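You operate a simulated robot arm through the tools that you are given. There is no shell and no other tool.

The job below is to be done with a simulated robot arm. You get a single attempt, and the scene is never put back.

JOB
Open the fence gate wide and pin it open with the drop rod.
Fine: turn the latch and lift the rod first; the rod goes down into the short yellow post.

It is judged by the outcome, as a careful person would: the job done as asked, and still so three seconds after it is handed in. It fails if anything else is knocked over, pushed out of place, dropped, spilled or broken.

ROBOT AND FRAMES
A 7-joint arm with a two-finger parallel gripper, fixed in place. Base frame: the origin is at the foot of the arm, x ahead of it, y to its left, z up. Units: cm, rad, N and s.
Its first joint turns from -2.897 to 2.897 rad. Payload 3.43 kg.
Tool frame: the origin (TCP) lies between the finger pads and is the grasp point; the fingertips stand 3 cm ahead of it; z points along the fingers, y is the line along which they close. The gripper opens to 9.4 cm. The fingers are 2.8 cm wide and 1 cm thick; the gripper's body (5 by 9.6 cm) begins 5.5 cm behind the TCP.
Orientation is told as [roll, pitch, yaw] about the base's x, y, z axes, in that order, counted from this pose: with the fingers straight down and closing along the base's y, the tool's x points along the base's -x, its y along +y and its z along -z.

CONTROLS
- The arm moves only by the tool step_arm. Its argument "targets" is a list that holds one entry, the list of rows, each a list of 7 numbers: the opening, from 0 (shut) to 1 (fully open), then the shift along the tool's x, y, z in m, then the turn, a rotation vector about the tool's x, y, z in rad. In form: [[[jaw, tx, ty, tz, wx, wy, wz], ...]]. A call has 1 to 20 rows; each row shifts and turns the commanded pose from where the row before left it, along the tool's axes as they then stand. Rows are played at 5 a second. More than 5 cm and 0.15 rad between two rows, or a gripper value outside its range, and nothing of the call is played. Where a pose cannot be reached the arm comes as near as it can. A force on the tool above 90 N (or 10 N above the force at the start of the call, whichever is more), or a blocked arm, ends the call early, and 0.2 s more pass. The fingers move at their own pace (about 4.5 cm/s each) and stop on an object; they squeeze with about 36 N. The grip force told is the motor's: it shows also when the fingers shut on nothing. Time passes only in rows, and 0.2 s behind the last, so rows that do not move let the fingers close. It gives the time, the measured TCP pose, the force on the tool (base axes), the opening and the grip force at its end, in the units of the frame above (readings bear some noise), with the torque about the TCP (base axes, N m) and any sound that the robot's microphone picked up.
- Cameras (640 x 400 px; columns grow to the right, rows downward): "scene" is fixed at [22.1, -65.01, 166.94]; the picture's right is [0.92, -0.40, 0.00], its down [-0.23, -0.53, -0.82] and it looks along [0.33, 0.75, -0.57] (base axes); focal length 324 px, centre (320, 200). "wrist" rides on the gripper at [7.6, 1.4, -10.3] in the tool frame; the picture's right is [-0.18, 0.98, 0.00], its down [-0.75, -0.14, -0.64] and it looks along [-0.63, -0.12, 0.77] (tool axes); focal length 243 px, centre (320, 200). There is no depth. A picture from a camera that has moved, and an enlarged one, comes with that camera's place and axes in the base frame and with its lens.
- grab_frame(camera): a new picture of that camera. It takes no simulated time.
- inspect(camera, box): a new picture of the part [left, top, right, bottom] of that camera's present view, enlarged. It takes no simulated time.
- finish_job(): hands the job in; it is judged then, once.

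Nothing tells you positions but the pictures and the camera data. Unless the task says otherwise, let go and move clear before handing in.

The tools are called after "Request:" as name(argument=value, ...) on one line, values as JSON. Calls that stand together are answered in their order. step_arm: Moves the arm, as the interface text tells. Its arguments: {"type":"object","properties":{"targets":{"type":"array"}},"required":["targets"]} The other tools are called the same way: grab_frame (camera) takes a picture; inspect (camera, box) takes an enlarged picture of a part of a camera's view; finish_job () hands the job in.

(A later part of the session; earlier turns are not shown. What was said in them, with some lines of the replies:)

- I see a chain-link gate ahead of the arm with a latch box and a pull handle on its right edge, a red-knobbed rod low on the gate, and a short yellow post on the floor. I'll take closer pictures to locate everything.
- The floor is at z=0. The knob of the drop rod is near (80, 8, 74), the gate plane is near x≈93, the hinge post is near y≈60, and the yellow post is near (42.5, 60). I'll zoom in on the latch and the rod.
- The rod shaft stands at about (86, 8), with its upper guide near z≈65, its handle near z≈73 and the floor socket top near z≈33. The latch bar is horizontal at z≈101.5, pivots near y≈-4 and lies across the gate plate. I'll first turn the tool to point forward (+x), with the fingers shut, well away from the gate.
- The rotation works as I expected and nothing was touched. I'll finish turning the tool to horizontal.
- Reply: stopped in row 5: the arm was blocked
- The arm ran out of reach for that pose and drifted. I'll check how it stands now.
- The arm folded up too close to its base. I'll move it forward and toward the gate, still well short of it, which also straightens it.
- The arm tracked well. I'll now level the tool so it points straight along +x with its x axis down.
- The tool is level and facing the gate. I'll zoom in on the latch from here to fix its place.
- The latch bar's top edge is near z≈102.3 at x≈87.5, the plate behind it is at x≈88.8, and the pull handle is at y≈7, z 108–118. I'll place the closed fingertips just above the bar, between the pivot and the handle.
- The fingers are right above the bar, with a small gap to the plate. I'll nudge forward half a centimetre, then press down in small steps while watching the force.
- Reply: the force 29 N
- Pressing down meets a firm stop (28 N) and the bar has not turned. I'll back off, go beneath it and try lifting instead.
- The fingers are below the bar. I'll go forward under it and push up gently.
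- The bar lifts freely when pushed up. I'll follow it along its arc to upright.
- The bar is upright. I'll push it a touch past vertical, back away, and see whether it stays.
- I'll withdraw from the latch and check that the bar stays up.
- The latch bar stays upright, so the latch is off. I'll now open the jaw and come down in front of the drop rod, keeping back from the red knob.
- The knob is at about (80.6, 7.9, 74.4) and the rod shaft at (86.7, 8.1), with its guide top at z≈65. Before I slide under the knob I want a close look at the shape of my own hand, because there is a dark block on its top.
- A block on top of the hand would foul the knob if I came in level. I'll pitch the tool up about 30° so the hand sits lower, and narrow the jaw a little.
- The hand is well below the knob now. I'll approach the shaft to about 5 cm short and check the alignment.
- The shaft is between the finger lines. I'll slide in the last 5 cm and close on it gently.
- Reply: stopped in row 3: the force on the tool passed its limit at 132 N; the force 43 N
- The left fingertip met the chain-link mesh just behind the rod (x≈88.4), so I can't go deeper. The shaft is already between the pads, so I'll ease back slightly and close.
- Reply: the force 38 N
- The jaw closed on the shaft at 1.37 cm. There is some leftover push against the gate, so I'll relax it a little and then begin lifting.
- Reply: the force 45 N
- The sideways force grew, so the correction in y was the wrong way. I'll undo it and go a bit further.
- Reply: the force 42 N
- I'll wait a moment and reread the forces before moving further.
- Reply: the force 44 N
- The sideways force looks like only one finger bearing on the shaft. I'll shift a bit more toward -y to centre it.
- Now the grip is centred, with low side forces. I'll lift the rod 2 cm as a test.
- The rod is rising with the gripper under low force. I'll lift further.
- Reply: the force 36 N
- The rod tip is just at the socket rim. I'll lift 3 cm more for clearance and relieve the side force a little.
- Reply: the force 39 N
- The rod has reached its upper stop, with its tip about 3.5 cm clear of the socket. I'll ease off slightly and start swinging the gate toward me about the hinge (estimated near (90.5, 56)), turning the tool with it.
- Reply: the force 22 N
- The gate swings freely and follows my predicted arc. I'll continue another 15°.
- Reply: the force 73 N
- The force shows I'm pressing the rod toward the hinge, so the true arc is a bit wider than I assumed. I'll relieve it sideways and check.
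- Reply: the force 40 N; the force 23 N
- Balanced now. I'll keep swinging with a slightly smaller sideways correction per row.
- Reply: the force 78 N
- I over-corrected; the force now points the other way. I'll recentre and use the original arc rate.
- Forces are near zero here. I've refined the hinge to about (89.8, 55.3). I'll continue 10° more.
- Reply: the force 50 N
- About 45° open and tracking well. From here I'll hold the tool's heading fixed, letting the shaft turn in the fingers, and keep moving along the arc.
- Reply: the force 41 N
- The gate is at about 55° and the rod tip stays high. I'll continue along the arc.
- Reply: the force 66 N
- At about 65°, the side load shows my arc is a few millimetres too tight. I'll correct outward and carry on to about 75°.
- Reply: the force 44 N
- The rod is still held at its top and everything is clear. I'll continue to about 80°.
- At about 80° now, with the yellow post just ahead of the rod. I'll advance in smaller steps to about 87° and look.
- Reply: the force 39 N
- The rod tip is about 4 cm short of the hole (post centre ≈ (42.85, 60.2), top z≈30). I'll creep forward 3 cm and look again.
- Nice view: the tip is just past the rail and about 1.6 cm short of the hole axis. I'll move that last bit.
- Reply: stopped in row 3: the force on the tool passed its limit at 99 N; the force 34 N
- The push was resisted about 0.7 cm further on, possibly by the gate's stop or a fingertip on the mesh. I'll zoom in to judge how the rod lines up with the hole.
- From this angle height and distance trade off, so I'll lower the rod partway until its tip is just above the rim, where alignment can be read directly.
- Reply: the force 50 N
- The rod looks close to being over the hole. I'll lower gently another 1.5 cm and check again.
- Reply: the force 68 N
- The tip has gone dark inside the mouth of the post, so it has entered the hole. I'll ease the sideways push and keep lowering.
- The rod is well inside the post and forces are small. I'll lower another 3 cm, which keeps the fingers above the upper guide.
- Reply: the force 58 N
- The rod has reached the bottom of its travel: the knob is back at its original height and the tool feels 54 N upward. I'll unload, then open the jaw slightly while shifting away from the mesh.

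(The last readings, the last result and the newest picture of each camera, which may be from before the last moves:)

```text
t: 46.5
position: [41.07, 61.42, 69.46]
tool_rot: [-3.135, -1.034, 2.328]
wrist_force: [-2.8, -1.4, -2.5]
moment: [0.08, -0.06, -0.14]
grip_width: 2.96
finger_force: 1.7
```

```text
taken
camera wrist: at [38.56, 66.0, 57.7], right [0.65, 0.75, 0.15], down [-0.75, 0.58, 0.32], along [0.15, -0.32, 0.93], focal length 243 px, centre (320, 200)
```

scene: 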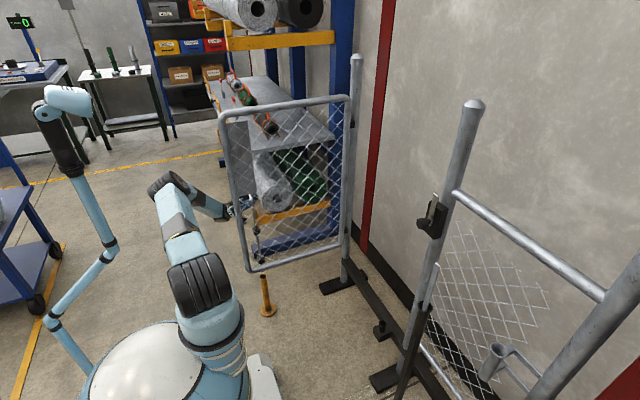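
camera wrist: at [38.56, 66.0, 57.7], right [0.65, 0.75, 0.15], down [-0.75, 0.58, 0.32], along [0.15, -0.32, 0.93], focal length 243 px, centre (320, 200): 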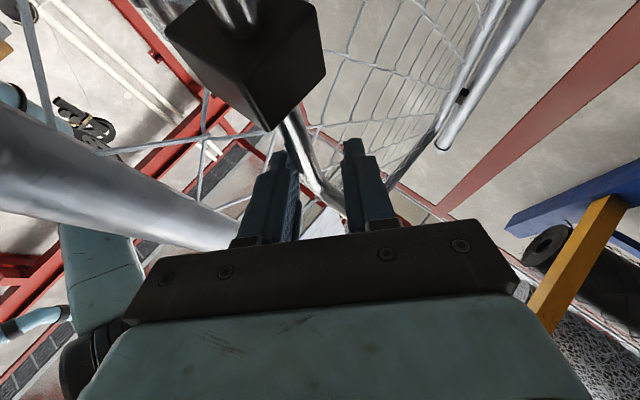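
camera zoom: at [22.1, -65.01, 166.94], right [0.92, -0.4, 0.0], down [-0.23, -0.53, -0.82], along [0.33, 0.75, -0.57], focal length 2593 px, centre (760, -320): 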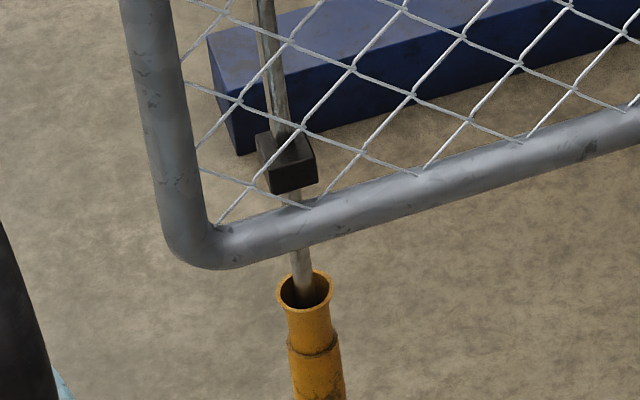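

The rod is released and stays put in the post, with forces at zero. I'll centre slightly and back straight out, away from the rod.

Request:
step_arm(targets=[[[0.3, 0, -0.003, 0, 0, 0, 0], [0.3, -0.0051, 0, -0.0086, 0, 0, 0], [0.3, -0.0076, 0, -0.0129, 0, 0, 0], [0.3, -0.0102, 0, -0.0172, 0, 0, 0], [0.3, -0.0102, 0, -0.0172, 0, 0, 0], [0.3, 0, 0, 0, 0, 0, 0]]])

Request:
grab_frame(camera="scene")

Request:
inspect(camera="scene", box=[220, 190, 300, 300])

Request:
grab_frame(camera="wrist")

```text
t: 47.9
position: [36.45, 65.93, 69.11]
tool_rot: [-3.133, -1.034, 2.327]
wrist_force: [-0.3, 0.7, 0.0]
moment: [0.01, -0.01, -0.02]
grip_width: 2.85
finger_force: 0.2
```

```text
taken
```

scene: 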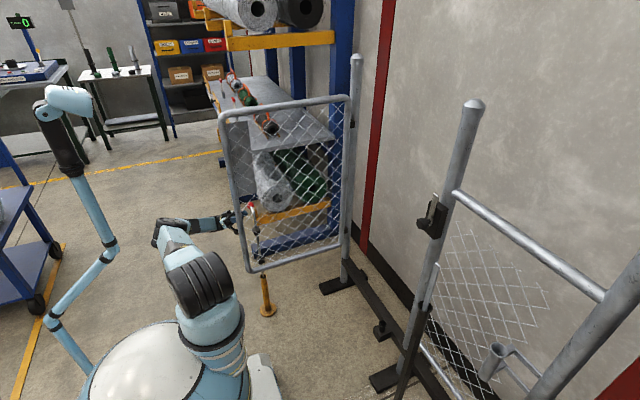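

```text
3.64 times, centred on (260, 245) of scene
camera zoom: at [22.1, -65.01, 166.94], right [0.92, -0.4, 0.0], down [-0.23, -0.53, -0.82], along [0.33, 0.75, -0.57], focal length 1179 px, centre (538, 36)
```

zoom: 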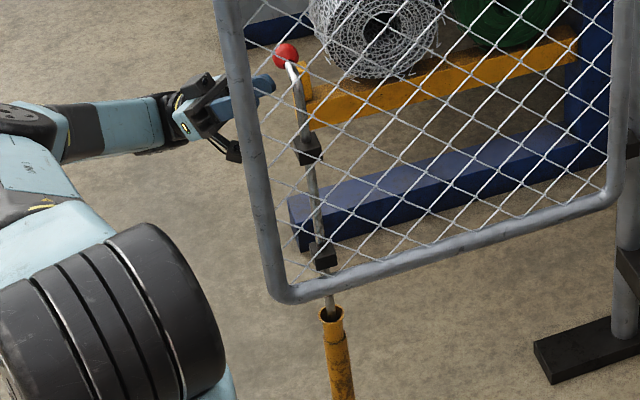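

```text
taken
camera wrist: at [33.95, 70.39, 57.43], right [0.65, 0.75, 0.15], down [-0.75, 0.58, 0.32], along [0.15, -0.32, 0.93], focal length 243 px, centre (320, 200)
```

wrist: 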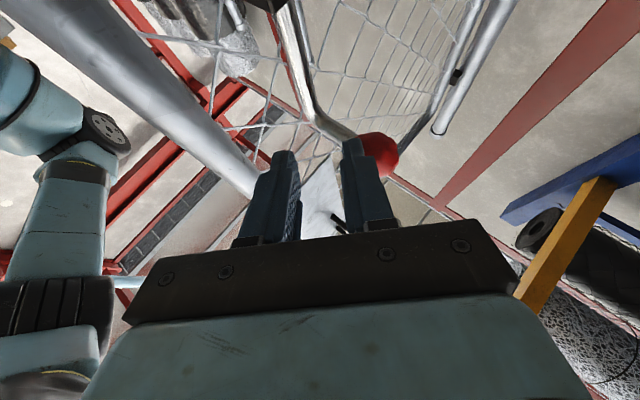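

I'm clear of the rod, and the gate is standing wide open with the rod down in the yellow post. I'll back off a bit more and let some time pass to confirm everything stays.

Request:
step_arm(targets=[[[0.3, -0.0102, 0, -0.0172, 0, 0, 0], [0.3, -0.0102, 0, -0.0172, 0, 0, 0], [0.3, -0.0102, 0, -0.0172, 0, 0, 0], [0.3, 0, 0, 0, 0, 0, 0], [0.3, 0, 0, 0, 0, 0, 0], [0.3, 0, 0, 0, 0, 0, 0], [0.3, 0, 0, 0, 0, 0, 0], [0.3, 0, 0, 0, 0, 0, 0], [0.3, 0, 0, 0, 0, 0, 0]]])

Request:
grab_frame(camera="scene")

Request:
inspect(camera="scene", box=[252, 262, 278, 282])

Request:
inspect(camera="scene", box=[235, 195, 275, 235])

Request:
inspect(camera="scene", box=[380, 180, 500, 400])

```text
t: 49.9
position: [34.88, 67.19, 69.09]
tool_rot: [-3.133, -1.034, 2.327]
wrist_force: [-0.3, -0.1, 0.3]
moment: [0.0, 0.02, -0.01]
grip_width: 2.82
finger_force: 0.0
out of reach, approached as far as the arm can: row 2, 3
```

```text
taken
```

scene: 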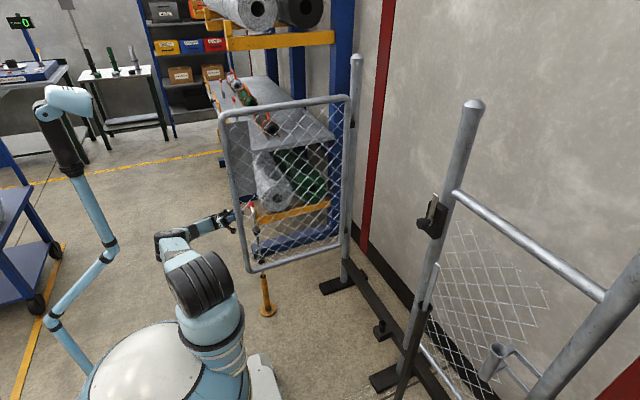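

```text
16.00 times, centred on (265, 272) of scene
camera zoom: at [22.1, -65.01, 166.94], right [0.92, -0.4, 0.0], down [-0.23, -0.53, -0.82], along [0.33, 0.75, -0.57], focal length 5186 px, centre (1200, -952)
```

zoom: 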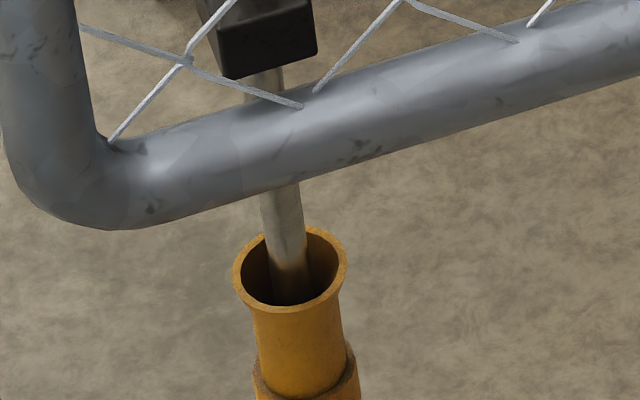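

```text
10.00 times, centred on (255, 215) of scene
camera zoom: at [22.1, -65.01, 166.94], right [0.92, -0.4, 0.0], down [-0.23, -0.53, -0.82], along [0.33, 0.75, -0.57], focal length 3241 px, centre (970, 50)
```

zoom: 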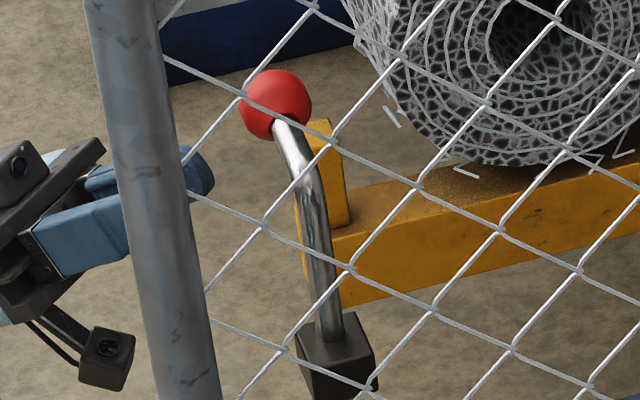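

```text
1.82 times, centred on (440, 290) of scene
camera zoom: at [22.1, -65.01, 166.94], right [0.92, -0.4, 0.0], down [-0.23, -0.53, -0.82], along [0.33, 0.75, -0.57], focal length 589 px, centre (102, 36)
```

zoom: 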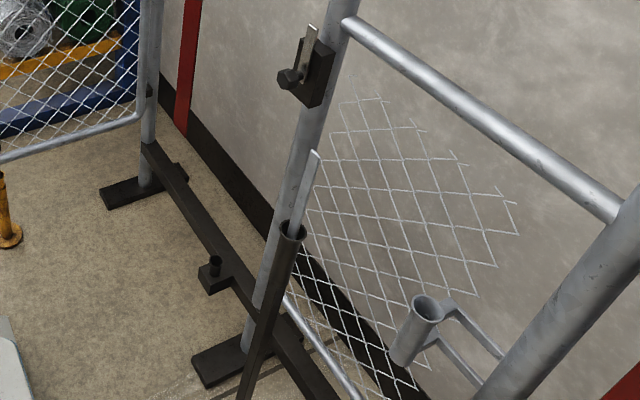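

The gate is wide open at about 90°. The rod is down in the yellow post at the bottom of its travel, and the latch bar is up. The gripper is off the rod and clear, and nothing else in the scene has moved, so I'm handing the job in.

Request:
finish_job()

```text
The job is handed in.
```

The fence gate is swung open to about 90° and pinned there, with the drop rod down in the short yellow post. The job has been handed in.

- **Latch:** The bar only turns upward. I first pressed it down, met a firm stop at 28 N, then lifted it to upright, where it stays.
- **Rod:** It went to the bottom of its travel. From the pictures the tip is roughly 3–4 cm inside the post.
- **Contacts:** While reaching for the rod, a fingertip hit the gate's chain-link mesh hard (132 N peak). Near the end of the swing the gate pushed back at 99 N and would go no further. I saw no damage from either.
- **Finish:** The gripper let go and backed away until it reached its limit, about 5 cm from the red knob. About a second after it stopped moving, the gate, rod and post were unchanged, and nothing else had moved.
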